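You operate a simulated robot arm through the tools that you are given. There is no shell and no other tool. Be economical: measure what you need, move in short steps, check, and stop when the job is done.

You are at the controls of a simulated robot arm. One attempt, no reset.

Task
Vent the pump and swap its transmitter for the 2.5 bar one.
Fine: vent first; clamp the new one in, stand the old one on the desk and close the vent again. Set down upright: transmitter.

Only the result counts: the job must be done as asked and must still hold three seconds after the hand-in. Knocking over, shifting, dropping, spilling or breaking anything else fails it.

Robot
A 7-joint arm with a two-finger gripper, on a carriage that runs on a rail from [-1.143, 0.007] to [1.237, -0.007] (x, y) and turns from -2.251 to 3.56 rad about z. Base frame: it is fixed where the carriage stands at the start and does not move with it; the origin is on the floor, on the carriage's upright axis, x ahead of it, y to its left, z up; the surface under the hand at the start is at about z = 0.73. Lengths are in m, angles in rad, forces in N, time in s.
Its first joint turns from -2.601 to 2.601 rad. Places, roughly: grey pump switch [1, 0.5, 0.8]; left pump lever [1, 0.8, 0.8]; left pump port [0.9, 0.7, 0.8]; pump button [0.8, 0.4, 0.8]; pump vent dial [0.9, 0.4, 0.8]; right pump lever [1.1, 0.7, 0.8]; right pump port [1, 0.7, 0.8]; top of the left front desk [1.3, 0.8, 0.7]. Payload 2.45 kg.
The tool frame sits at the grasp point between the pads (the TCP): z along the fingers, y along the line on which they close. The tips reach 0.026 m beyond it. Largest opening 0.096 m; the body of the gripper starts 0.069 m behind the TCP.
Orientation is that of the tool frame in the base frame, as a unit quaternion [x, y, z, w]. With the fingers straight down and closing along the base's y, the tool's x points along the base's -x, its y along +y and its z along -z.

Tools
- The arm moves only by the tool play_rows. Its argument "steps" is a list that holds one entry, the list of rows, each a list of 7 numbers: the opening, from 0 (shut) to 1 (fully open), then the shift along the base's x, y, z in m, then the turn, a rotation vector about the base's x, y, z in rad. In form: [[[grip, x, y, z, wx, wy, wz], ...]]. A call has 1 to 20 rows; each row shifts and turns the commanded pose from where the row before left it. Each row takes 0.2 s and may step no farther than 0.05 m and 0.15 rad from the row before; otherwise, or with a gripper value out of range, the whole call is refused. A pose out of reach is approached as far as the arm can. The call stops where the force on the tool passes 40 N (or 10 N more than at its start, if that is more) or the arm is blocked; 0.2 s more then pass. The fingers move at their own pace and stop on an object; they squeeze with about 41 N. The grip force told is the motor's: it shows also when the fingers shut on nothing. Time passes only in rows, and 0.2 s behind the last, so rows that do not move let the fingers close. It gives the time, the measured TCP pose, the force on the tool (base axes), the opening and the grip force at its end, in the units of the frame above (readings bear some noise), with the torque about the TCP (base axes, N m) and any sound that the robot's microphone picked up.
- Cameras (640 x 400 px; columns grow to the right, rows downward): "scene" is now at [0.0313, 0.228, 1.5521]; the picture's right is [0.58, -0.81, 0.00], its down [-0.56, -0.40, -0.73] and it looks along [0.59, 0.42, -0.69] (base axes); focal length 256 px, centre (320, 200). "wrist" rides on the gripper at [0.082, 0.003, -0.098] in the tool frame; the picture's right is [-0.04, 1.00, 0.00], its down [-0.73, -0.03, -0.68] and it looks along [-0.68, -0.03, 0.73] (tool axes); focal length 256 px, centre (320, 200). There is no depth. A picture from a camera that has moved, and an enlarged one, comes with that camera's place and axes in the base frame and with its lens. The place of the scene camera against the robot may be out by one fixed shift of up to 0.025 m in any direction.
- snapshot(camera): a new picture of that camera. No time passes.
- move_column(by): slides the trunk up (or, below 0, down) by that many m; the arm and the scene camera ride with it, the base frame stays. It gives what a move gives, with no picture.
- drive_base(legs): drives the robot by 1 to 6 legs, each [ahead, left, turn to the left] in m, m and rad, along the robot's own axes; the way and the turn of a leg run together, so that a leg with both is an arc; at most 1.5 m and 3.142 rad a leg. The arm and the cameras ride along, it lands a little off, and it stops where it bumps. It keeps to its track: a leg is cut to what the track allows. It gives what a move gives.
- head_to(pan, tilt): turns the head with the scene camera to pan (to the left, within 2.705 rad either way) and tilt (down, from -0.506 to 1.204), counted from straight ahead of the robot. It gives what a move gives.
- zoom(camera, box): a new picture of the part [left, top, right, bottom] of that camera's present view, enlarged. No time passes.
- hand_in(): hands the job in; it is judged then, once.

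Go step by step. Nothing tells you exact positions but the pictures and the camera data: compare them with the known pose of the tool, close in by small moves and look again before you grip or let go. The budget is 120 turns and 82 pictures, counting those below and the enlarged ones. Unless the task says otherwise, let go and move clear before handing in, and close with one line.

The tools are called after "Emit:" as a command line: name --argument value ..., lists and objects as JSON in quotes. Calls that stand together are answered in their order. play_rows: Moves the arm, as the interface text tells. Its arguments: {"type":"object","properties":{"steps":{"type":"array","items":{"type":"array","items":{"type":"array","items":{"type":"number"}}}}},"required":["steps"]} The other tools are called the same way: move_column (by) slides the trunk up or down; drive_base (legs) drives the base; head_to (pan, tilt) turns the head that bears the scene camera; snapshot (camera) takes a picture; zoom (camera, box) takes an enlarged picture of a part of a camera's view; hand_in () hands the job in.

At the start:

```text
clock: 0.0
tool_pos: [0.6936, 0.5942, 1.1686]
tool_rot: [0.0, 1.0, -0.001, 0.0]
ft_force: [-0.9, 0.3, 0.8]
torque: [0.0, 0.01, 0.04]
finger_gap: 0.096
grip_force: 0.0
trunk travel left (down, up): [-0.55, 0.16]
robot x, y, heading: [0.0009, 0.0032, -0.003]
head pan, tilt: [0.62, 0.757]
```

scene: 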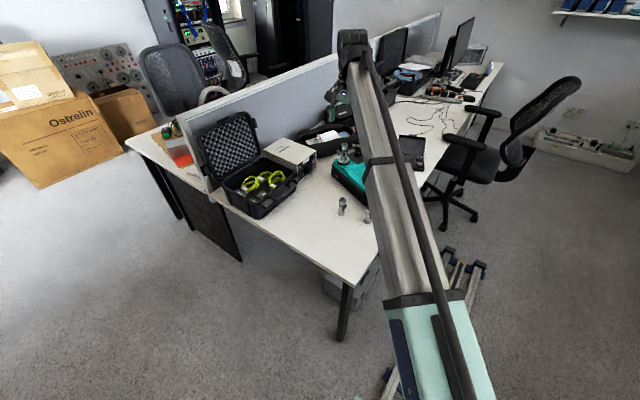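
wrist: 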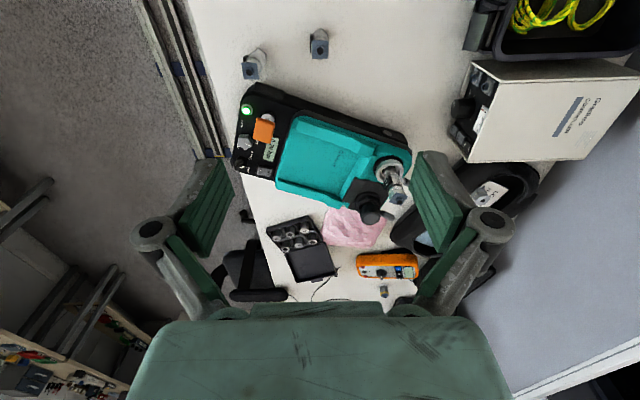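

I see the pump (teal and black), two transmitters standing at the near end of the desk, and other items. I'll zoom in for details before moving.

Emit:
zoom --camera "wrist" --box '[220, 20, 440, 160]'

Emit:
zoom --camera "wrist" --box '[220, 140, 440, 300]'

Emit:
zoom --camera "scene" --box '[300, 120, 460, 230]'

```text
2.86 times, centred on (330, 90) of wrist
camera zoom: at [0.6122, 0.5976, 1.267], right [0.04, 1.0, 0.0], down [0.73, -0.03, 0.68], along [0.68, -0.03, -0.73], focal length 731 px, centre (291, 514)
```

zoom: 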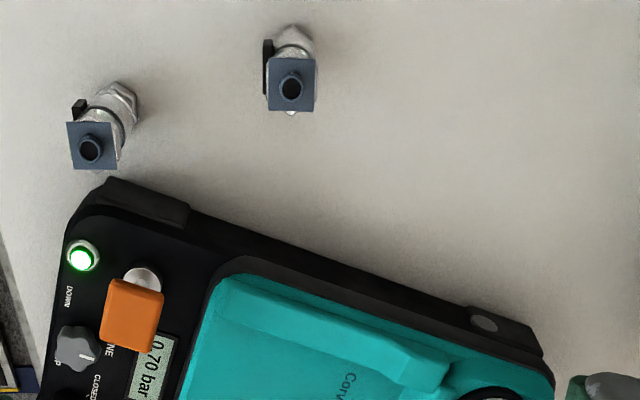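

```text
2.50 times, centred on (330, 220) of wrist
camera zoom: at [0.6122, 0.5976, 1.267], right [0.04, 1.0, 0.0], down [0.73, -0.03, 0.68], along [0.68, -0.03, -0.73], focal length 640 px, centre (295, 150)
```

zoom: 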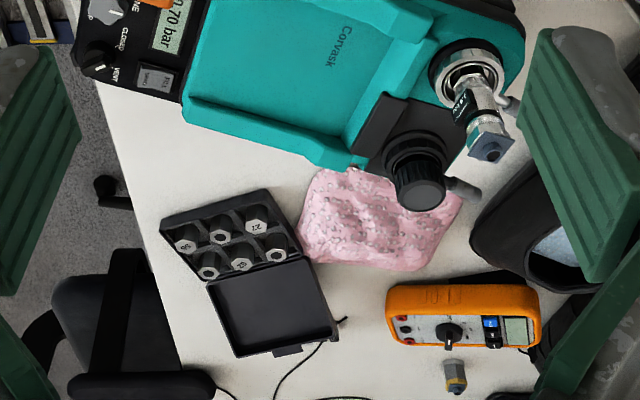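

```text
3.64 times, centred on (380, 175) of scene
camera zoom: at [0.0313, 0.228, 1.5521], right [0.58, -0.81, 0.0], down [-0.56, -0.4, -0.73], along [0.59, 0.42, -0.69], focal length 930 px, centre (102, 291)
```

zoom: 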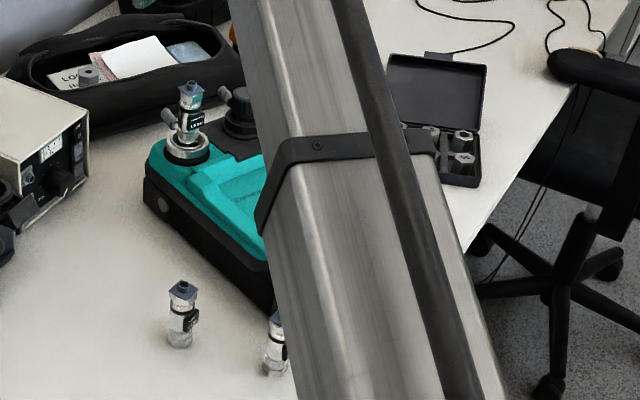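

The display reads 0.70 bar with a transmitter in the left port. I'll move lower over the front of the desk to read the panel and the transmitters' labels.

Emit:
play_rows --steps '[[[1, 0, -0.04, -0.03, 0, 0, 0], [1, 0, -0.04, -0.03, 0, 0, 0], [1, 0, -0.04, -0.03, 0, 0, 0], [1, 0, -0.04, -0.03, 0, 0, 0]]]'

Emit:
snapshot --camera "wrist"

Emit:
snapshot --camera "scene"

```text
clock: 1.0
tool_pos: [0.694, 0.4326, 1.0491]
tool_rot: [0.0, 1.0, 0.0, 0.0]
ft_force: [0.4, 0.2, -0.1]
torque: [0.01, 0.01, 0.0]
finger_gap: 0.0961
grip_force: 0.0
trunk travel left (down, up): [-0.55, 0.16]
robot x, y, heading: [-0.0, -0.0008, -0.003]
head pan, tilt: [0.62, 0.757]
```

```text
76 pictures are left
camera wrist: at [0.6123, 0.436, 1.1476], right [0.04, 1.0, 0.0], down [0.73, -0.03, 0.68], along [0.68, -0.03, -0.73], focal length 256 px, centre (320, 200)
```

wrist: 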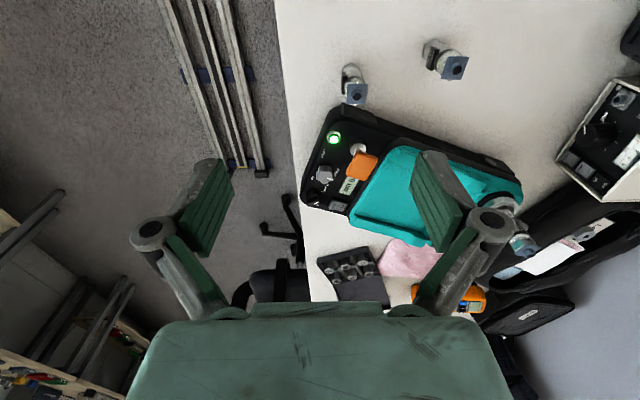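

```text
75 pictures are left
camera scene: at [0.0312, 0.2282, 1.5521], right [0.58, -0.81, 0.0], down [-0.56, -0.4, -0.73], along [0.59, 0.42, -0.69], focal length 256 px, centre (320, 200)
```

scene: 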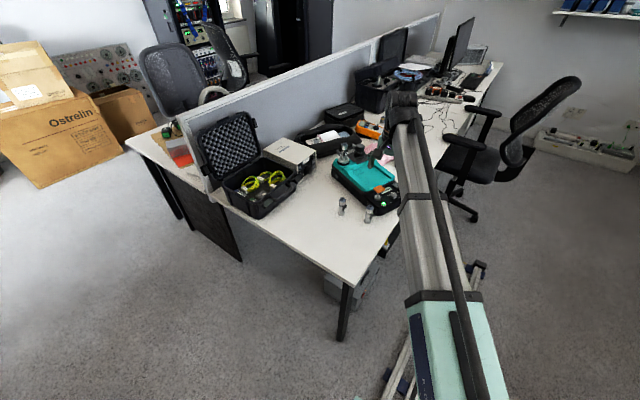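

Emit:
zoom --camera "wrist" --box '[290, 90, 400, 220]'

Emit:
zoom --camera "wrist" --box '[320, 20, 500, 130]'

Emit:
zoom --camera "scene" --box '[300, 90, 430, 230]'

```text
3.08 times, centred on (345, 155) of wrist
camera zoom: at [0.6123, 0.436, 1.1476], right [0.04, 1.0, 0.0], down [0.73, -0.03, 0.68], along [0.68, -0.03, -0.73], focal length 788 px, centre (243, 338)
```

zoom: 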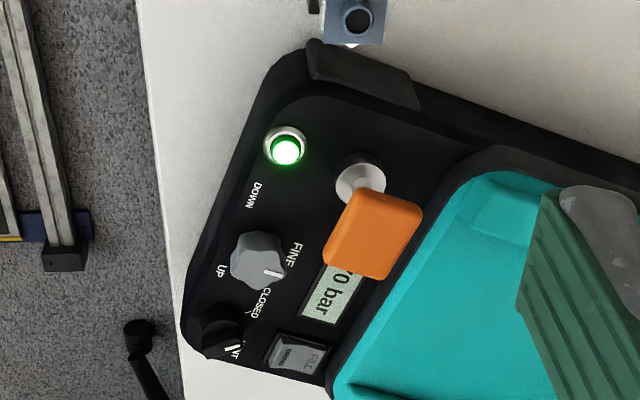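

```text
3.56 times, centred on (410, 75) of wrist
camera zoom: at [0.6123, 0.436, 1.1476], right [0.04, 1.0, 0.0], down [0.73, -0.03, 0.68], along [0.68, -0.03, -0.73], focal length 910 px, centre (0, 644)
```

zoom: 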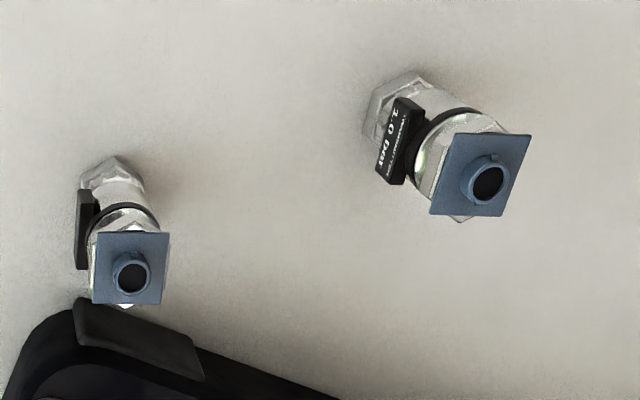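

```text
2.86 times, centred on (365, 160) of scene
camera zoom: at [0.0312, 0.2282, 1.5521], right [0.58, -0.81, 0.0], down [-0.56, -0.4, -0.73], along [0.59, 0.42, -0.69], focal length 730 px, centre (191, 314)
```

zoom: 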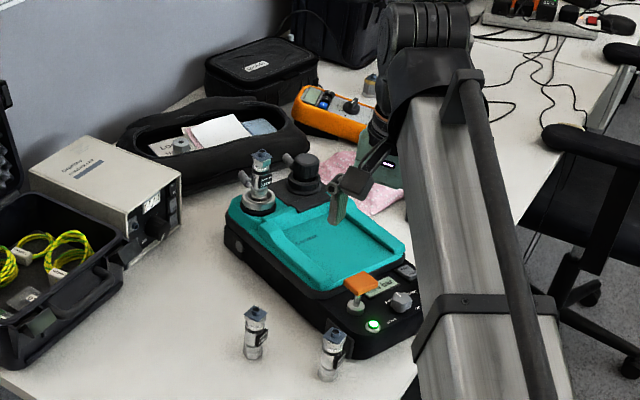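

The one at left is labelled 1.0 bar. I'll zoom on the other candidates.

Emit:
zoom --camera "scene" --box '[330, 190, 380, 222]'

Emit:
zoom --camera "scene" --box '[325, 135, 380, 170]'

Emit:
zoom --camera "scene" --box '[290, 110, 390, 170]'

```text
12.50 times, centred on (355, 206) of scene
camera zoom: at [0.0312, 0.2282, 1.5521], right [0.58, -0.81, 0.0], down [-0.56, -0.4, -0.73], along [0.59, 0.42, -0.69], focal length 3196 px, centre (-118, 125)
```

zoom: 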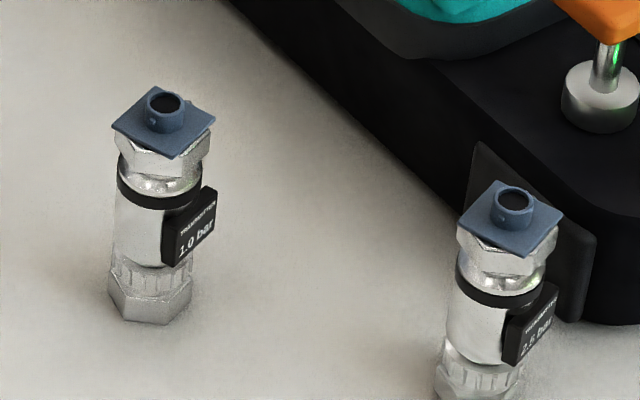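

```text
11.43 times, centred on (352, 152) of scene
camera zoom: at [0.0312, 0.2282, 1.5521], right [0.58, -0.81, 0.0], down [-0.56, -0.4, -0.73], along [0.59, 0.42, -0.69], focal length 2922 px, centre (-51, 743)
```

zoom: 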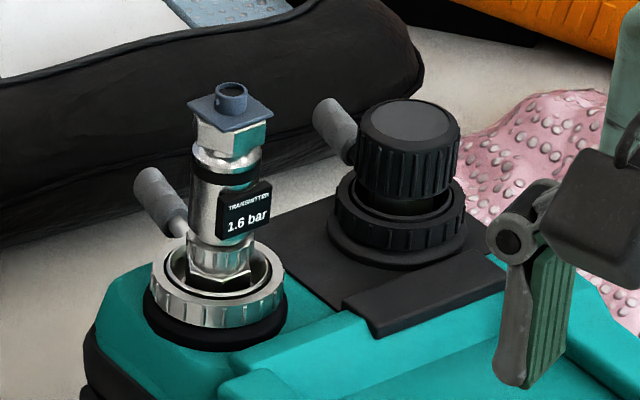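

```text
6.40 times, centred on (340, 140) of scene
camera zoom: at [0.0312, 0.2282, 1.5521], right [0.58, -0.81, 0.0], down [-0.56, -0.4, -0.73], along [0.59, 0.42, -0.69], focal length 1636 px, centre (192, 584)
```

zoom: 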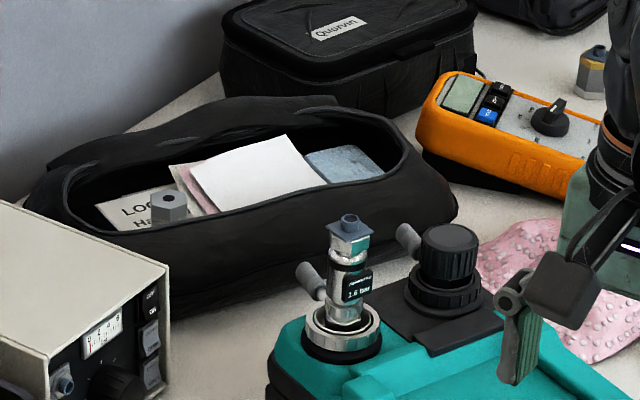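

A appears to be 2.5 bar; installed is 1.6 bar. Now look closely at the panel from above.

Emit:
play_rows --steps '[[[1, 0.04, -0.005, -0.012, 0, 0, 0], [1, 0.04, -0.005, -0.012, 0, 0, 0], [1, 0.04, -0.005, -0.012, 0, 0, 0], [1, 0.04, -0.005, -0.014, 0, 0, 0], [1, 0, 0, 0, 0, 0, 0]]]'

Emit:
zoom --camera "wrist" --box '[240, 50, 440, 175]'

Emit:
snapshot --camera "wrist"

```text
clock: 2.2
tool_pos: [0.8559, 0.4126, 0.9984]
tool_rot: [-0.001, 1.0, 0.0, 0.0]
ft_force: [-0.3, -0.8, -0.6]
torque: [-0.02, 0.0, -0.03]
finger_gap: 0.096
grip_force: 0.0
trunk travel left (down, up): [-0.55, 0.16]
robot x, y, heading: [0.0026, -0.0033, 0.005]
head pan, tilt: [0.62, 0.757]
```

```text
3.20 times, centred on (340, 112) of wrist
camera zoom: at [0.7742, 0.4163, 1.0967], right [0.04, 1.0, 0.0], down [0.73, -0.03, 0.68], along [0.68, -0.03, -0.73], focal length 819 px, centre (256, 480)
```

zoom: 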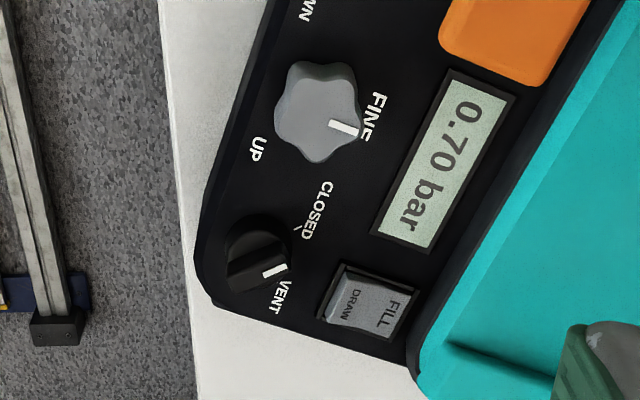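

```text
67 pictures are left
camera wrist: at [0.7742, 0.4163, 1.0967], right [0.04, 1.0, 0.0], down [0.73, -0.03, 0.68], along [0.68, -0.03, -0.73], focal length 256 px, centre (320, 200)
```

wrist: 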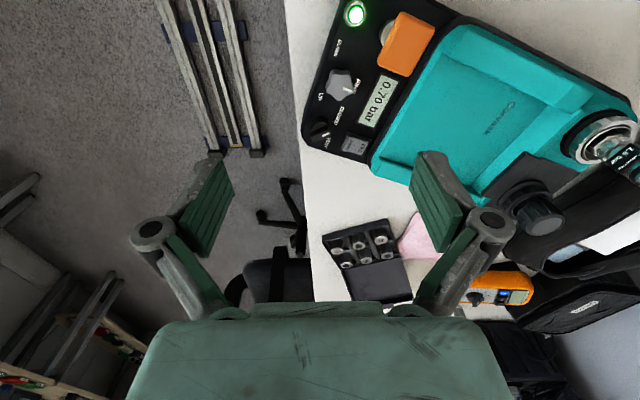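

Emit:
zoom --camera "wrist" --box '[300, 95, 372, 155]'

```text
6.67 times, centred on (336, 125) of wrist
camera zoom: at [0.7742, 0.4163, 1.0967], right [0.04, 1.0, 0.0], down [0.73, -0.03, 0.68], along [0.68, -0.03, -0.73], focal length 1707 px, centre (213, 700)
```

zoom: 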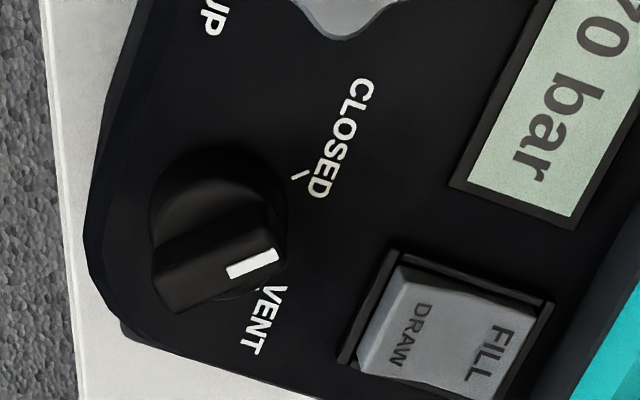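

The dial is at CLOSED and must turn about a quarter turn to VENT (clockwise as seen from above). The dial is slightly beyond reach, so I raise the hand and drive along the rail.

Emit:
play_rows --steps '[[[1, -0.03, 0, 0.04, 0, 0, 0], [1, -0.03, 0, 0.04, 0, 0, 0], [1, -0.03, 0, 0.04, 0, 0, 0], [1, -0.03, 0, 0.04, 0, 0, 0]]]'

Emit:
drive_base --legs '[[0.45, 0, 0]]'

Emit:
snapshot --camera "wrist"

```text
clock: 3.2
tool_pos: [0.7331, 0.4124, 1.1604]
tool_rot: [0.0, 1.0, 0.0, 0.0]
ft_force: [0.5, -1.4, -0.3]
torque: [0.0, 0.04, 0.0]
finger_gap: 0.096
grip_force: 0.1
trunk travel left (down, up): [-0.55, 0.16]
robot x, y, heading: [-0.0029, -0.0022, 0.0]
head pan, tilt: [0.62, 0.757]
```

```text
clock: 5.9
tool_pos: [1.1857, 0.4114, 1.1588]
tool_rot: [-0.002, 1.0, 0.001, 0.0]
ft_force: [-0.9, 1.7, 0.1]
torque: [0.01, 0.0, 0.02]
finger_gap: 0.0959
grip_force: 0.1
trunk travel left (down, up): [-0.55, 0.16]
robot x, y, heading: [0.4512, -0.0024, 0.001]
head pan, tilt: [0.62, 0.757]
```

```text
65 pictures are left
camera wrist: at [1.1042, 0.4149, 1.2576], right [0.04, 1.0, 0.0], down [0.73, -0.03, 0.68], along [0.68, -0.03, -0.73], focal length 256 px, centre (320, 200)
```

wrist: 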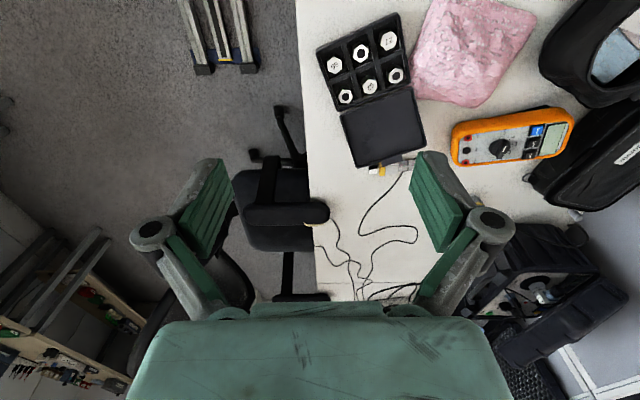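

Now I bring the hand over the dial, yawing it about 110° so the fingers will straddle the dial's bar.

Emit:
play_rows --steps '[[[1, -0.0198, 0, -0.015, 0, 0, 0.1477], [1, -0.0198, 0, -0.015, 0, 0, 0.1477], [1, -0.0198, 0, -0.015, 0, 0, 0.1477], [1, -0.0198, 0, -0.015, 0, 0, 0.1477], [1, -0.0198, 0, -0.015, 0, 0, 0.1477], [1, -0.0198, 0, -0.015, 0, 0, 0.1477], [1, -0.0198, 0, -0.015, 0, 0, 0.1477], [1, -0.0198, 0, -0.015, 0, 0, 0.1477], [1, -0.0198, 0, -0.015, 0, 0, 0.1477], [1, -0.0198, 0, -0.015, 0, 0, 0.1477], [1, -0.0198, 0, -0.015, 0, 0, 0.1477], [1, -0.0198, 0, -0.015, 0, 0, 0.1477], [1, -0.0198, 0, -0.015, 0, 0, 0.1477], [1, 0, 0, 0, 0, 0, 0]]]'

Emit:
snapshot --camera "wrist"

Emit:
snapshot --camera "scene"

```text
clock: 8.9
tool_pos: [0.928, 0.413, 0.9637]
tool_rot: [0.821, -0.571, 0.0, 0.0]
ft_force: [0.0, -0.1, 0.1]
torque: [0.02, 0.0, -0.03]
finger_gap: 0.0963
grip_force: 0.0
trunk travel left (down, up): [-0.55, 0.16]
robot x, y, heading: [0.4525, -0.0027, 0.006]
head pan, tilt: [0.62, 0.757]
```

```text
64 pictures are left
camera wrist: at [0.953, 0.3355, 1.062], right [-0.95, -0.31, 0.0], down [-0.23, 0.7, 0.68], along [-0.21, 0.65, -0.73], focal length 256 px, centre (320, 200)
```

wrist: 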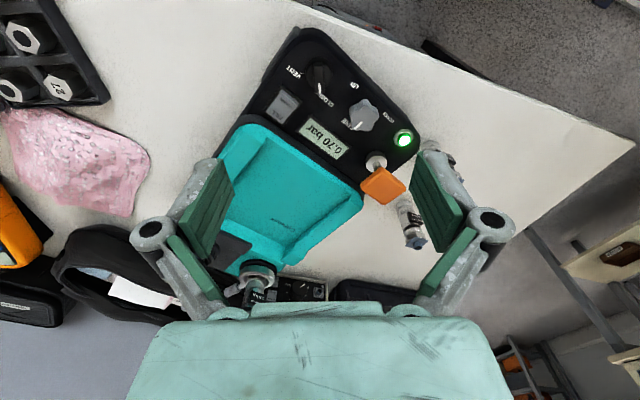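

```text
63 pictures are left
camera scene: at [0.4833, 0.2255, 1.5521], right [0.58, -0.81, 0.0], down [-0.56, -0.4, -0.73], along [0.59, 0.42, -0.69], focal length 256 px, centre (320, 200)
```

scene: 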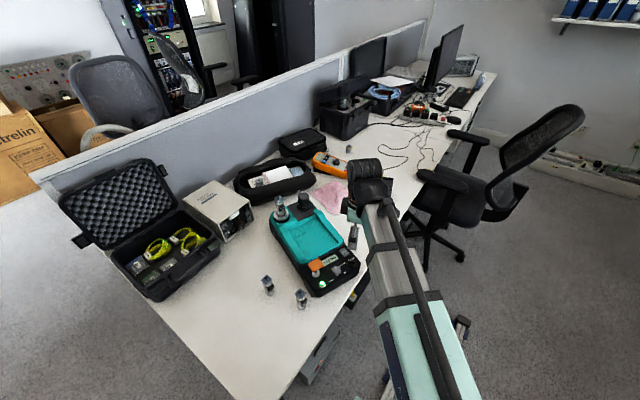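

Emit:
zoom --camera "wrist" --box '[270, 50, 366, 110]'

Emit:
zoom --camera "scene" --box '[260, 180, 370, 315]'

```text
6.67 times, centred on (318, 80) of wrist
camera zoom: at [0.953, 0.3355, 1.062], right [-0.95, -0.31, 0.0], down [-0.23, 0.7, 0.68], along [-0.21, 0.65, -0.73], focal length 1707 px, centre (333, 1000)
```

zoom: 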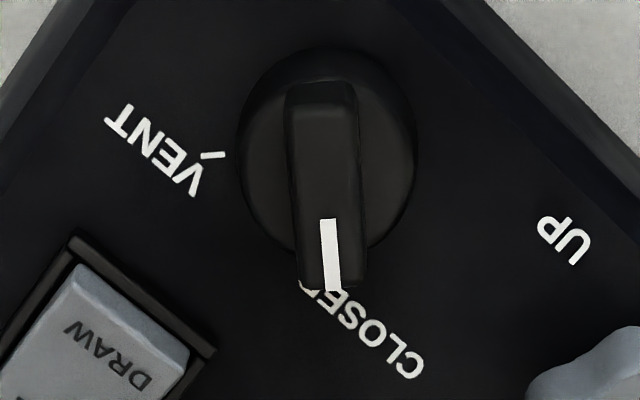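

```text
2.96 times, centred on (315, 248) of scene
camera zoom: at [0.4833, 0.2255, 1.5521], right [0.58, -0.81, 0.0], down [-0.56, -0.4, -0.73], along [0.59, 0.42, -0.69], focal length 758 px, centre (335, 59)
```

zoom: 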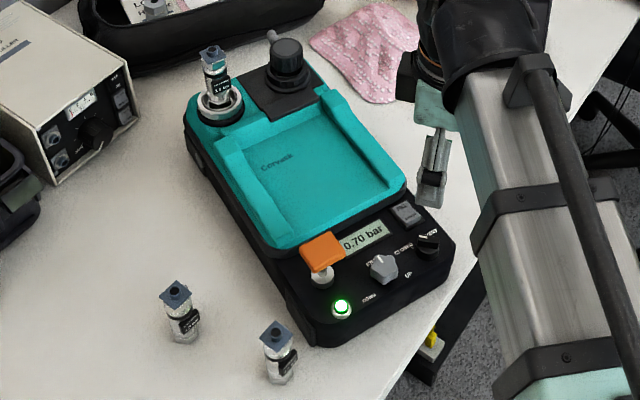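

The dial's bar lines up with the gripper. I lower with the fingers partly open and look again.

Emit:
play_rows --steps '[[[0.35, 0.001, -0.0025, -0.03, 0, 0, 0], [0.35, 0, 0, -0.03, 0, 0, 0], [0.35, 0, 0, -0.03, 0, 0, 0], [0.35, 0, 0, -0.025, 0, 0, 0], [0.35, 0, 0, 0, 0, 0, 0]]]'

Emit:
snapshot --camera "wrist"

```text
clock: 10.1
tool_pos: [0.9295, 0.4081, 0.848]
tool_rot: [0.82, -0.572, 0.001, 0.0]
ft_force: [-0.4, -0.1, 0.3]
torque: [0.0, 0.0, 0.0]
finger_gap: 0.0334
grip_force: 0.0
trunk travel left (down, up): [-0.55, 0.16]
robot x, y, heading: [0.4509, -0.0018, 0.005]
head pan, tilt: [0.62, 0.757]
```

```text
60 pictures are left
camera wrist: at [0.9542, 0.3304, 0.9472], right [-0.95, -0.31, 0.0], down [-0.23, 0.7, 0.68], along [-0.21, 0.65, -0.73], focal length 256 px, centre (320, 200)
```

wrist: 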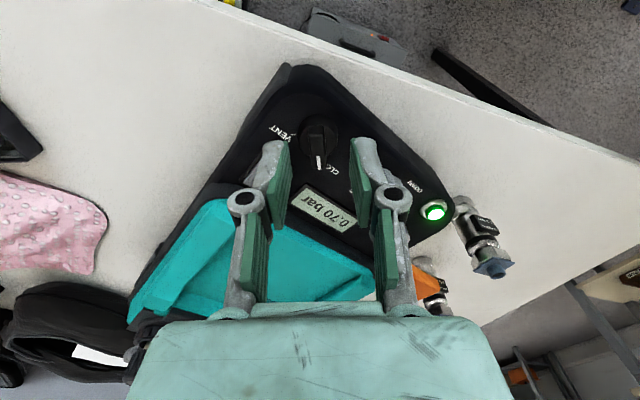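

Emit:
play_rows --steps '[[[0.35, -0.001, 0.0045, -0.01, 0, 0, 0], [0.35, 0, 0, -0.01, 0, 0, 0], [0.35, 0, 0, -0.006, 0, 0, 0], [0.35, 0, 0, 0, 0, 0, 0]]]'

Emit:
zoom --camera "wrist" --box '[240, 80, 400, 180]'

```text
clock: 11.1
tool_pos: [0.9279, 0.4129, 0.8215]
tool_rot: [0.82, -0.572, 0.001, 0.0]
ft_force: [1.1, -0.1, 0.4]
torque: [0.01, -0.01, -0.01]
finger_gap: 0.0336
grip_force: 0.0
trunk travel left (down, up): [-0.55, 0.16]
robot x, y, heading: [0.4522, -0.0034, 0.004]
head pan, tilt: [0.62, 0.757]
```

```text
4.00 times, centred on (320, 130) of wrist
camera zoom: at [0.9526, 0.3355, 0.9211], right [-0.95, -0.31, 0.0], down [-0.23, 0.7, 0.68], along [-0.21, 0.65, -0.73], focal length 1024 px, centre (320, 480)
```

zoom: 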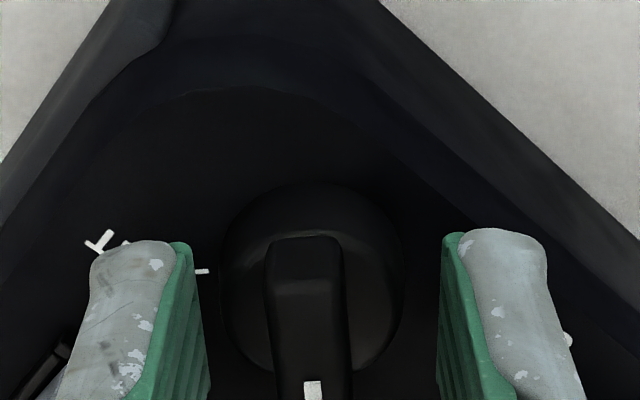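

Emit:
play_rows --steps '[[[0.35, 0.0005, 0.001, -0.004, 0, 0, 0], [0.15, 0, 0, 0, 0, 0, 0], [0, 0, 0, 0, 0, 0, 0], [0, 0, 0, 0, 0, 0, 0]]]'

Emit:
zoom --camera "wrist" --box '[240, 80, 400, 180]'

```text
clock: 12.1
tool_pos: [0.9294, 0.4135, 0.8193]
tool_rot: [0.82, -0.572, 0.0, -0.001]
ft_force: [4.2, 1.8, 5.9]
torque: [-0.13, -0.16, -0.02]
finger_gap: 0.0256
grip_force: 40.6
trunk travel left (down, up): [-0.55, 0.16]
robot x, y, heading: [0.4549, -0.0043, 0.004]
head pan, tilt: [0.62, 0.757]
```

```text
4.00 times, centred on (320, 130) of wrist
camera zoom: at [0.9534, 0.3362, 0.918], right [-0.95, -0.31, 0.0], down [-0.23, 0.7, 0.68], along [-0.21, 0.65, -0.73], focal length 1024 px, centre (320, 480)
```

zoom: 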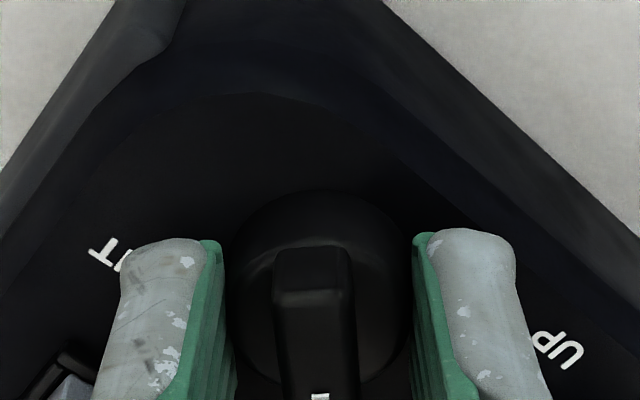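

The pads caught the disc, not the bar. I open, rise 8 mm and close again.

Emit:
play_rows --steps '[[[0.4, 0, 0, 0, 0, 0, 0], [0.4, 0, 0, 0.009, 0, 0, 0], [0.2, 0, 0, 0, 0, 0, 0], [0, 0, 0, 0, 0, 0, 0], [0, 0, 0, 0, 0, 0, 0]]]'

```text
clock: 13.3
tool_pos: [0.9284, 0.4139, 0.8288]
tool_rot: [0.82, -0.572, 0.0, 0.0]
ft_force: [0.9, 1.5, 2.3]
torque: [-0.18, -0.07, 0.02]
finger_gap: 0.0098
grip_force: 37.4
trunk travel left (down, up): [-0.55, 0.16]
robot x, y, heading: [0.4516, -0.0055, 0.004]
head pan, tilt: [0.62, 0.757]
```

The bar is held (9.8 mm). Turn it clockwise (negative z) towards VENT.

Emit:
play_rows --steps '[[[0, 0, 0, 0, 0, 0, -0.12], [0, 0, 0, 0, 0, 0, -0.12], [0, 0, 0, 0, 0, 0, -0.12], [0, 0, 0, 0, 0, 0, -0.12], [0, 0, 0, 0, 0, 0, -0.12], [0, 0, 0, 0, 0, 0, -0.12], [0, 0, 0, 0, 0, 0, -0.12], [0, 0, 0, 0, 0, 0, -0.12], [0, 0, 0, 0, 0, 0, -0.12], [0, 0, 0, 0, 0, 0, -0.12], [0, 0, 0, 0, 0, 0, -0.12], [0, 0, 0, 0, 0, 0, -0.12]]]'

Emit:
zoom --camera "wrist" --box '[220, 80, 420, 205]'

Emit:
zoom --camera "scene" --box '[290, 240, 370, 300]'

```text
clock: 15.9
tool_pos: [0.9312, 0.4117, 0.8283]
tool_rot: [-0.237, 0.971, -0.002, 0.003]
ft_force: [32.3, -8.6, 17.1]
torque: [-0.48, -0.3, 0.03]
finger_gap: 0.0099
grip_force: 37.2
trunk travel left (down, up): [-0.55, 0.16]
robot x, y, heading: [0.4534, -0.0065, 0.001]
head pan, tilt: [0.62, 0.757]
```

```text
3.20 times, centred on (320, 142) of wrist
camera zoom: at [0.8575, 0.3784, 0.9263], right [-0.42, 0.91, -0.01], down [0.66, 0.31, 0.68], along [0.62, 0.29, -0.73], focal length 819 px, centre (320, 384)
```

zoom: 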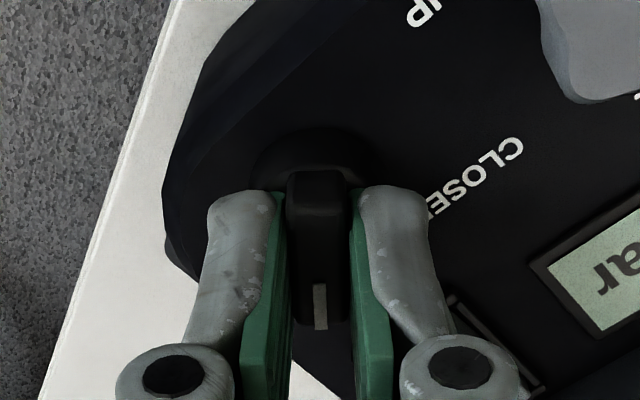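

```text
6.67 times, centred on (330, 270) of scene
camera zoom: at [0.4855, 0.2237, 1.5525], right [0.58, -0.81, 0.0], down [-0.56, -0.4, -0.73], along [0.59, 0.42, -0.69], focal length 1704 px, centre (253, -267)
```

zoom: 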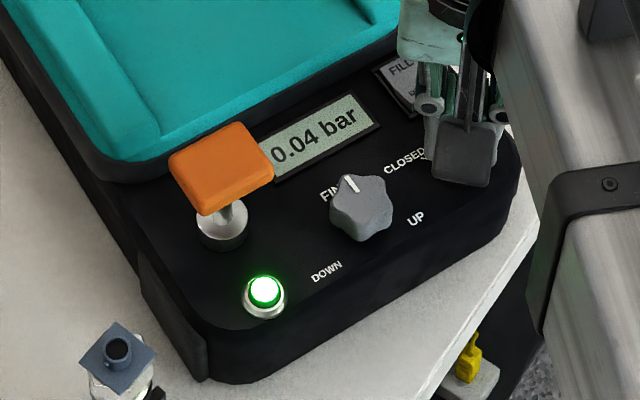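

Pressure has fallen to 0.04 bar. I release, rise and check the dial.

Emit:
play_rows --steps '[[[0.35, 0, 0, 0, 0, 0, 0], [0.35, 0, 0, 0.03, 0, 0, 0], [0.35, 0, 0, 0.04, 0, 0, 0], [0.35, 0, 0, 0.03, 0, 0, 0]]]'

Emit:
zoom --camera "wrist" --box '[260, 50, 420, 150]'

```text
clock: 16.9
tool_pos: [0.9279, 0.4157, 0.9283]
tool_rot: [-0.238, 0.971, 0.0, -0.001]
ft_force: [-0.6, 0.1, 0.2]
torque: [0.0, 0.02, 0.05]
finger_gap: 0.0338
grip_force: 0.0
trunk travel left (down, up): [-0.55, 0.16]
robot x, y, heading: [0.4499, -0.0023, 0.002]
head pan, tilt: [0.62, 0.757]
```

```text
4.00 times, centred on (340, 100) of wrist
camera zoom: at [0.8539, 0.3813, 1.0273], right [-0.43, 0.9, 0.0], down [0.66, 0.31, 0.68], along [0.61, 0.29, -0.73], focal length 1024 px, centre (240, 600)
```

zoom: 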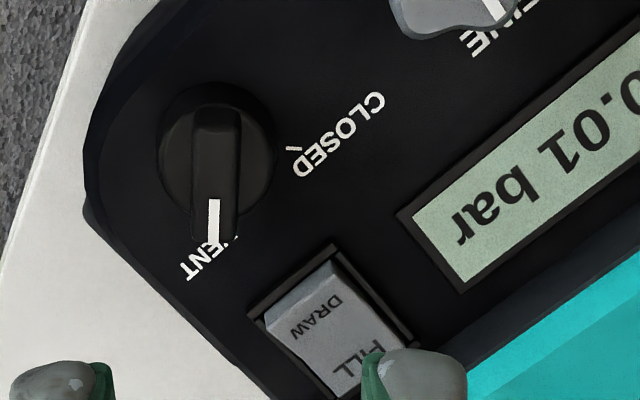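

Pressure is at ~0.01 bar and the pointer is on VENT. Next I look at the ports and clamp lever.

Emit:
play_rows --steps '[[[0.35, 0, 0.04, 0.03, 0, 0, 0], [0.35, 0, 0.04, 0.03, 0, 0, 0], [0.35, 0, 0.04, 0.03, 0, 0, 0], [0.35, 0, 0.04, 0.03, 0, 0, 0], [0.35, 0, 0.04, 0.02, 0, 0, 0], [0.35, 0, 0.04, 0, 0, 0, 0], [0.35, 0, 0, 0, 0, 0, 0]]]'

Emit:
snapshot --camera "wrist"

Emit:
zoom --camera "wrist" --box '[260, 60, 420, 160]'

Emit:
zoom --camera "scene" --box '[260, 180, 330, 230]'

```text
clock: 18.5
tool_pos: [0.9282, 0.6582, 1.0678]
tool_rot: [-0.239, 0.971, 0.0, 0.001]
ft_force: [0.5, 0.2, 0.6]
torque: [-0.04, 0.01, 0.02]
finger_gap: 0.0335
grip_force: 0.0
trunk travel left (down, up): [-0.55, 0.16]
robot x, y, heading: [0.4522, -0.0042, 0.002]
head pan, tilt: [0.62, 0.757]
```

```text
54 pictures are left
camera wrist: at [0.8544, 0.6223, 1.1668], right [-0.43, 0.9, 0.0], down [0.66, 0.31, 0.68], along [0.61, 0.29, -0.73], focal length 256 px, centre (320, 200)
```

wrist: 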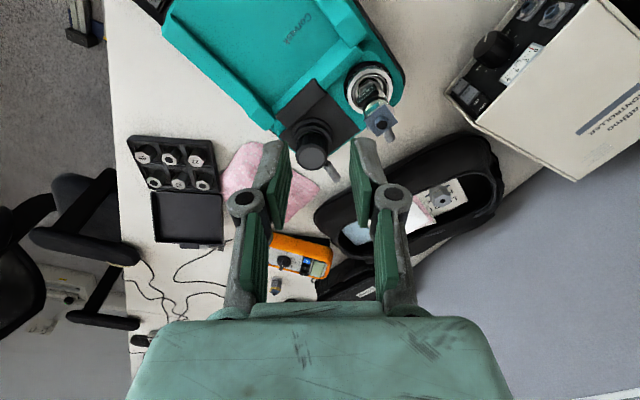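

```text
4.00 times, centred on (340, 110) of wrist
camera zoom: at [0.8544, 0.6223, 1.1668], right [-0.43, 0.9, 0.0], down [0.66, 0.31, 0.68], along [0.61, 0.29, -0.73], focal length 1024 px, centre (240, 560)
```

zoom: 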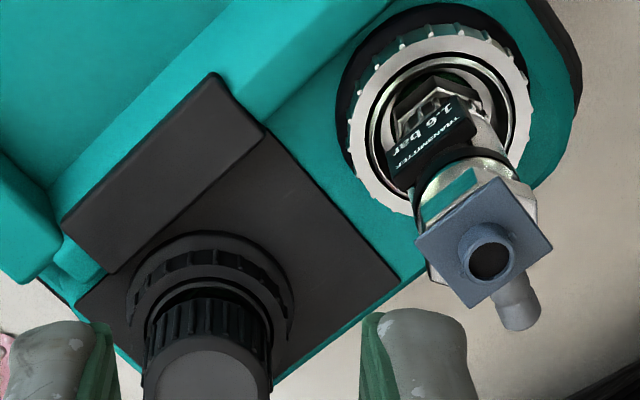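

```text
8.00 times, centred on (295, 205) of scene
camera zoom: at [0.4833, 0.2259, 1.552], right [0.58, -0.81, 0.0], down [-0.56, -0.4, -0.73], along [0.59, 0.42, -0.69], focal length 2045 px, centre (520, 160)
```

zoom: 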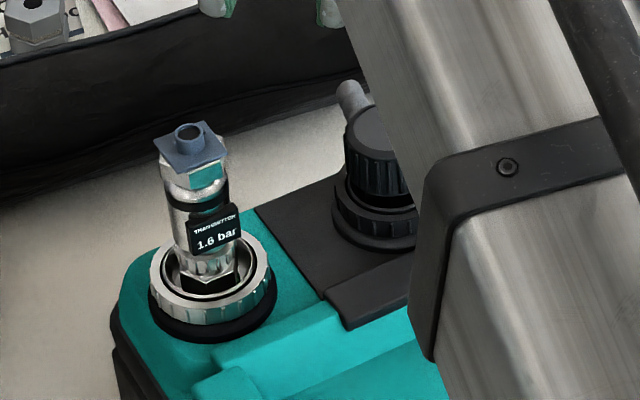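

I'll yaw the hand round to look at the port from the far (+y) side, to understand the lever.

Emit:
play_rows --steps '[[[0.35, 0.0015, 0.009, 0, 0, 0, -0.146], [0.35, 0.0015, 0.009, 0, 0, 0, -0.146], [0.35, 0.0015, 0.009, 0, 0, 0, -0.146], [0.35, 0.0015, 0.009, 0, 0, 0, -0.146], [0.35, 0.0015, 0.009, 0, 0, 0, -0.146], [0.35, 0.0015, 0.009, 0, 0, 0, -0.146], [0.35, 0.0015, 0.009, 0, 0, 0, -0.146], [0.35, 0.0015, 0.009, 0, 0, 0, -0.146], [0.35, 0.0015, 0.009, 0, 0, 0, -0.146], [0.35, 0.0015, 0.009, 0, 0, 0, -0.146], [0.35, 0.0015, 0.009, 0, 0, 0, -0.146], [0.35, 0.0015, 0.009, 0, 0, 0, -0.146], [0.35, 0.0015, 0.009, 0, 0, 0, -0.146], [0.35, 0.0015, 0.009, 0, 0, 0, -0.146], [0.35, 0, 0, 0, 0, 0, 0]]]'

Emit:
snapshot --camera "wrist"

```text
clock: 21.7
tool_pos: [0.9494, 0.7811, 1.0688]
tool_rot: [0.706, 0.709, 0.001, 0.001]
ft_force: [-0.9, -0.4, -0.5]
torque: [0.0, 0.02, 0.01]
finger_gap: 0.0334
grip_force: 0.0
trunk travel left (down, up): [-0.55, 0.16]
robot x, y, heading: [0.4542, -0.0042, -0.006]
head pan, tilt: [0.62, 0.757]
```

```text
51 pictures are left
camera wrist: at [0.9526, 0.8632, 1.1665], right [1.0, -0.03, 0.0], down [-0.03, -0.73, 0.68], along [-0.02, -0.68, -0.73], focal length 256 px, centre (320, 200)
```

wrist: 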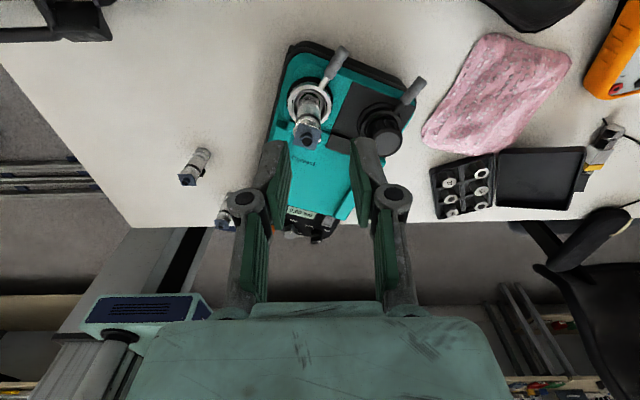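

Emit:
zoom --camera "wrist" --box '[280, 35, 440, 165]'

```text
3.08 times, centred on (360, 100) of wrist
camera zoom: at [0.9526, 0.8632, 1.1665], right [1.0, -0.03, 0.0], down [-0.03, -0.73, 0.68], along [-0.02, -0.68, -0.73], focal length 788 px, centre (197, 508)
```

zoom: 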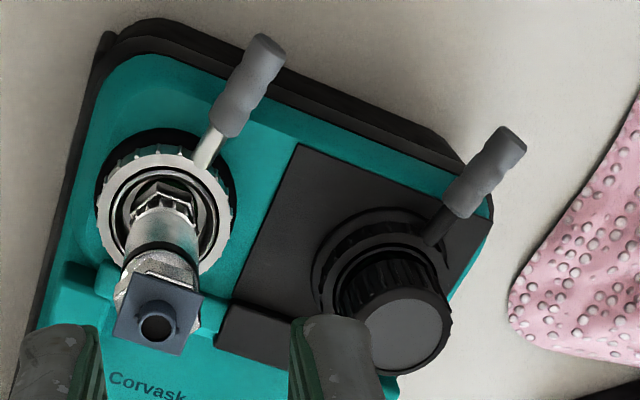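

Emit:
zoom --camera "wrist" --box '[280, 40, 360, 100]'

```text
6.67 times, centred on (320, 70) of wrist
camera zoom: at [0.9526, 0.8632, 1.1665], right [1.0, -0.03, 0.0], down [-0.03, -0.73, 0.68], along [-0.02, -0.68, -0.73], focal length 1707 px, centre (320, 1067)
```

zoom: 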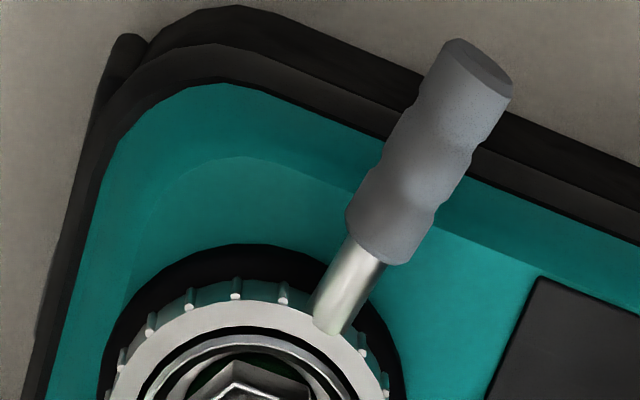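

The lever is a radial handle on the ring, pointing (+x,+y). I'll align the fingers across the handle and lower to check.

Emit:
play_rows --steps '[[[0.5, 0.005, 0, -0.02, 0, 0, -0.129], [0.5, 0.005, 0, -0.02, 0, 0, -0.129], [0.5, 0.005, 0, -0.02, 0, 0, -0.129], [0.5, 0.005, 0, -0.02, 0, 0, -0.129], [0.5, 0.004, -0.003, -0.02, 0, 0, -0.129], [0.5, 0, 0, 0, 0, 0, 0]]]'

Emit:
snapshot --camera "wrist"

```text
clock: 23.1
tool_pos: [1.0008, 0.76, 0.9872]
tool_rot: [0.846, 0.533, -0.001, -0.002]
ft_force: [0.0, 0.0, 0.2]
torque: [0.03, -0.01, 0.01]
finger_gap: 0.0481
grip_force: 0.2
out of reach, approached as far as the arm can: row 4, 5
trunk travel left (down, up): [-0.55, 0.16]
robot x, y, heading: [0.455, -0.0037, -0.001]
head pan, tilt: [0.62, 0.757]
```

```text
48 pictures are left
camera wrist: at [1.0399, 0.8324, 1.0854], right [0.88, -0.47, 0.0], down [-0.34, -0.65, 0.68], along [-0.32, -0.6, -0.73], focal length 256 px, centre (320, 200)
```

wrist: 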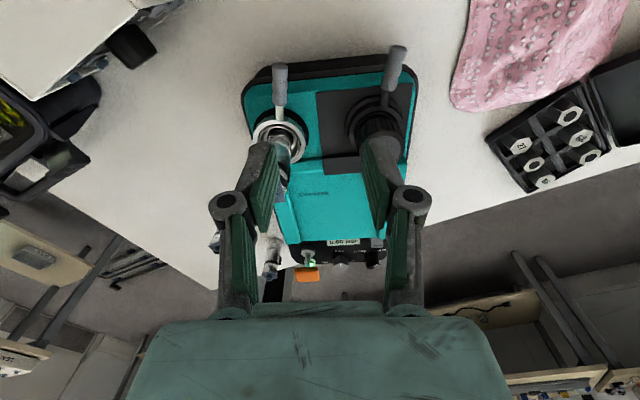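

That yaw hits a joint limit. I'll instead push the lever with closed fingertips, with the yaw turned back (θ≈145°); rise and rotate first.

Emit:
play_rows --steps '[[[0, 0, 0, 0.03, 0, 0, 0.148], [0, 0, 0, 0.03, 0, 0, 0.148], [0, 0, 0, 0, 0, 0, 0.148], [0, 0, 0, 0, 0, 0, 0.148], [0, 0, 0, 0, 0, 0, 0.148], [0, 0, 0, 0, 0, 0, 0.148], [0, 0, 0, 0, 0, 0, 0.148], [0, 0, 0, 0, 0, 0, 0.148], [0, 0, 0, 0, 0, 0, 0.148], [0, 0, 0, 0, 0, 0, 0.148], [0, 0, 0, 0, 0, 0, 0]]]'

```text
clock: 25.5
tool_pos: [1.0025, 0.7583, 1.0482]
tool_rot: [0.265, 0.964, -0.001, 0.0]
ft_force: [0.4, -0.5, 0.3]
torque: [-0.01, 0.01, 0.01]
finger_gap: 0.0
grip_force: 28.3
trunk travel left (down, up): [-0.55, 0.16]
robot x, y, heading: [0.4537, -0.0019, 0.005]
head pan, tilt: [0.62, 0.757]
```

Emit:
play_rows --steps '[[[0, 0, 0.002, -0.04, 0, 0, 0], [0, 0, 0.003, -0.04, 0, 0, 0], [0, 0, 0.003, -0.04, 0, 0, 0], [0, 0, 0, 0, 0, 0, 0]]]'

Emit:
snapshot --camera "wrist"

```text
clock: 26.5
tool_pos: [1.0017, 0.7686, 0.9286]
tool_rot: [0.265, 0.964, -0.002, 0.0]
ft_force: [0.2, -0.3, 0.1]
torque: [-0.03, 0.01, -0.01]
finger_gap: 0.0
grip_force: 29.2
trunk travel left (down, up): [-0.55, 0.16]
robot x, y, heading: [0.452, -0.0009, -0.001]
head pan, tilt: [0.62, 0.757]
```

```text
47 pictures are left
camera wrist: at [0.9331, 0.814, 1.0273], right [0.55, 0.84, 0.0], down [0.62, -0.4, 0.68], along [0.57, -0.37, -0.73], focal length 256 px, centre (320, 200)
```

wrist: 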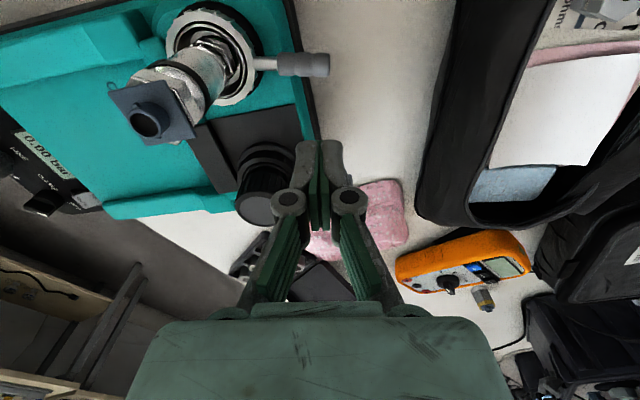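

The lever is clear at z≈0.85, fingertips just to its clockwise side. I descend beside it.

Emit:
play_rows --steps '[[[0, 0, 0, -0.035, 0, 0, 0], [0, 0, 0, -0.033, 0, 0, 0], [0, 0, 0, 0, 0, 0, 0]]]'

Emit:
snapshot --camera "wrist"

```text
clock: 27.3
tool_pos: [1.001, 0.767, 0.8608]
tool_rot: [0.266, 0.964, -0.002, -0.001]
ft_force: [-0.2, 0.2, -0.1]
torque: [-0.03, 0.04, 0.0]
finger_gap: 0.0
grip_force: 28.6
trunk travel left (down, up): [-0.55, 0.16]
robot x, y, heading: [0.4536, -0.0043, 0.009]
head pan, tilt: [0.62, 0.757]
```

```text
46 pictures are left
camera wrist: at [0.9332, 0.8121, 0.9591], right [0.55, 0.84, 0.0], down [0.62, -0.4, 0.68], along [0.57, -0.37, -0.73], focal length 256 px, centre (320, 200)
```

wrist: 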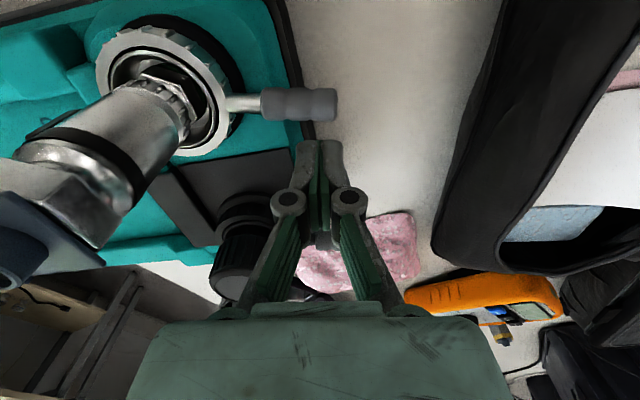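

Emit:
play_rows --steps '[[[0, -0.0036, 0.0056, 0, 0, 0, 0.087], [0, -0.0042, 0.0053, 0, 0, 0, 0.087], [0, -0.0045, 0.0049, 0, 0, 0, 0.087], [0, -0.005, 0.0045, 0, 0, 0, 0.087], [0, -0.0054, 0.004, 0, 0, 0, 0.087], [0, -0.0056, 0.0035, 0, 0, 0, 0.087]]]'

Emit:
snapshot --camera "wrist"

```text
clock: 28.7
tool_pos: [0.9745, 0.7951, 0.859]
tool_rot: [0.008, 1.0, -0.002, 0.0]
ft_force: [-0.2, 0.1, -0.3]
torque: [0.04, 0.01, 0.01]
finger_gap: 0.0001
grip_force: 28.5
trunk travel left (down, up): [-0.55, 0.16]
robot x, y, heading: [0.4569, -0.004, 0.005]
head pan, tilt: [0.62, 0.757]
```

```text
45 pictures are left
camera wrist: at [0.8923, 0.8002, 0.958], right [0.05, 1.0, 0.0], down [0.73, -0.04, 0.68], along [0.68, -0.04, -0.73], focal length 256 px, centre (320, 200)
```

wrist: 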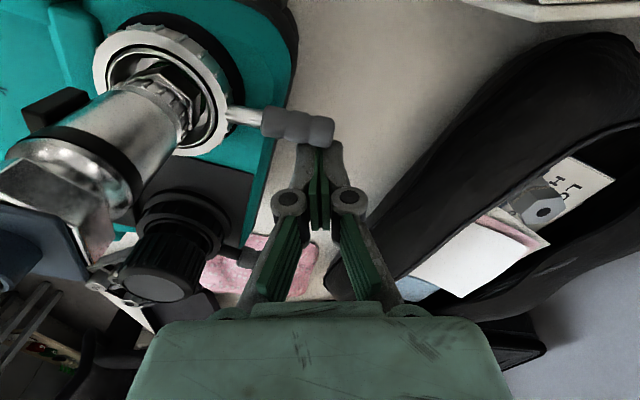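

The lever turns easily counter-clockwise (about 23° so far). I keep going.

Emit:
play_rows --steps '[[[0, -0.006, 0.003, 0, 0, 0, 0.087], [0, -0.0062, 0.0025, 0, 0, 0, 0.087], [0, -0.0064, 0.002, 0, 0, 0, 0.087], [0, -0.0066, 0.0014, 0, 0, 0, 0.087], [0, -0.0067, 0.0008, 0, 0, 0, 0.087], [0, -0.0067, 0.0002, 0, 0, 0, 0.087]]]'

Emit:
snapshot --camera "wrist"

```text
clock: 30.1
tool_pos: [0.9338, 0.8049, 0.8586]
tool_rot: [-0.25, 0.968, -0.002, 0.001]
ft_force: [0.4, 0.1, 0.0]
torque: [0.02, 0.0, -0.03]
finger_gap: 0.0001
grip_force: 28.5
trunk travel left (down, up): [-0.55, 0.16]
robot x, y, heading: [0.4497, -0.0016, 0.003]
head pan, tilt: [0.62, 0.757]
```

```text
44 pictures are left
camera wrist: at [0.8613, 0.7684, 0.9582], right [-0.45, 0.89, 0.0], down [0.65, 0.33, 0.68], along [0.61, 0.3, -0.73], focal length 256 px, centre (320, 200)
```

wrist: 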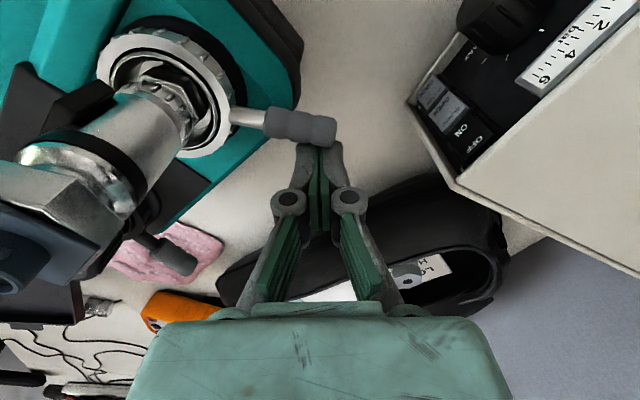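

Emit:
play_rows --steps '[[[0, -0.0067, -0.0004, 0, 0, 0, 0.087], [0, -0.0066, -0.0009, 0, 0, 0, 0.087], [0, -0.0065, -0.0015, 0, 0, 0, 0.087], [0, -0.0064, -0.002, 0, 0, 0, 0.087], [0, -0.0061, -0.0026, 0, 0, 0, 0.087], [0, -0.0059, -0.0031, 0, 0, 0, 0.087]]]'

Emit:
snapshot --camera "wrist"

```text
clock: 31.5
tool_pos: [0.896, 0.7946, 0.8591]
tool_rot: [-0.493, 0.87, -0.001, 0.001]
ft_force: [-0.3, 0.0, 0.5]
torque: [-0.01, -0.02, -0.01]
finger_gap: 0.0
grip_force: 28.3
trunk travel left (down, up): [-0.55, 0.16]
robot x, y, heading: [0.4536, -0.0049, 0.009]
head pan, tilt: [0.62, 0.757]
```

```text
43 pictures are left
camera wrist: at [0.8508, 0.7266, 0.9581], right [-0.84, 0.55, 0.0], down [0.4, 0.61, 0.68], along [0.38, 0.57, -0.73], focal length 256 px, centre (320, 200)
```

wrist: 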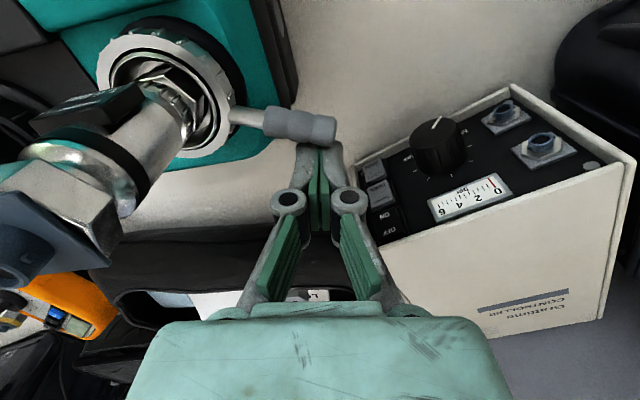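

Emit:
play_rows --steps '[[[0, -0.0056, -0.0036, 0, 0, 0, 0.087], [0, -0.0053, -0.0041, 0, 0, 0, 0.087], [0, -0.005, -0.0045, 0, 0, 0, 0.087]]]'

Emit:
snapshot --camera "wrist"

```text
clock: 32.3
tool_pos: [0.8779, 0.7851, 0.8588]
tool_rot: [-0.602, 0.799, 0.0, 0.001]
ft_force: [1.2, 21.5, 0.2]
torque: [0.33, -0.02, -0.17]
finger_gap: 0.0001
grip_force: 28.3
trunk travel left (down, up): [-0.55, 0.16]
robot x, y, heading: [0.449, -0.0033, 0.005]
head pan, tilt: [0.62, 0.757]
```

```text
42 pictures are left
camera wrist: at [0.8525, 0.7074, 0.9575], right [-0.95, 0.31, 0.0], down [0.23, 0.7, 0.68], along [0.22, 0.65, -0.73], focal length 256 px, centre (320, 200)
```

wrist: 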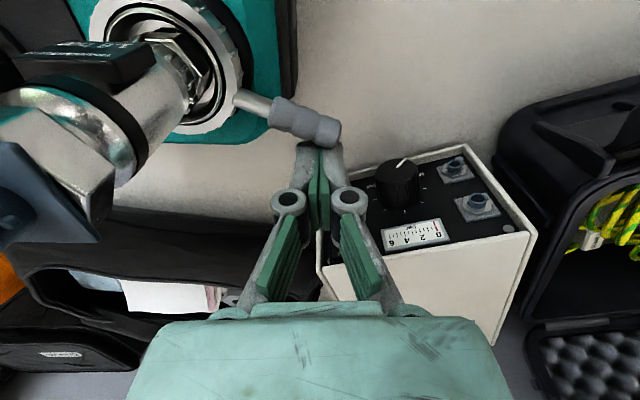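

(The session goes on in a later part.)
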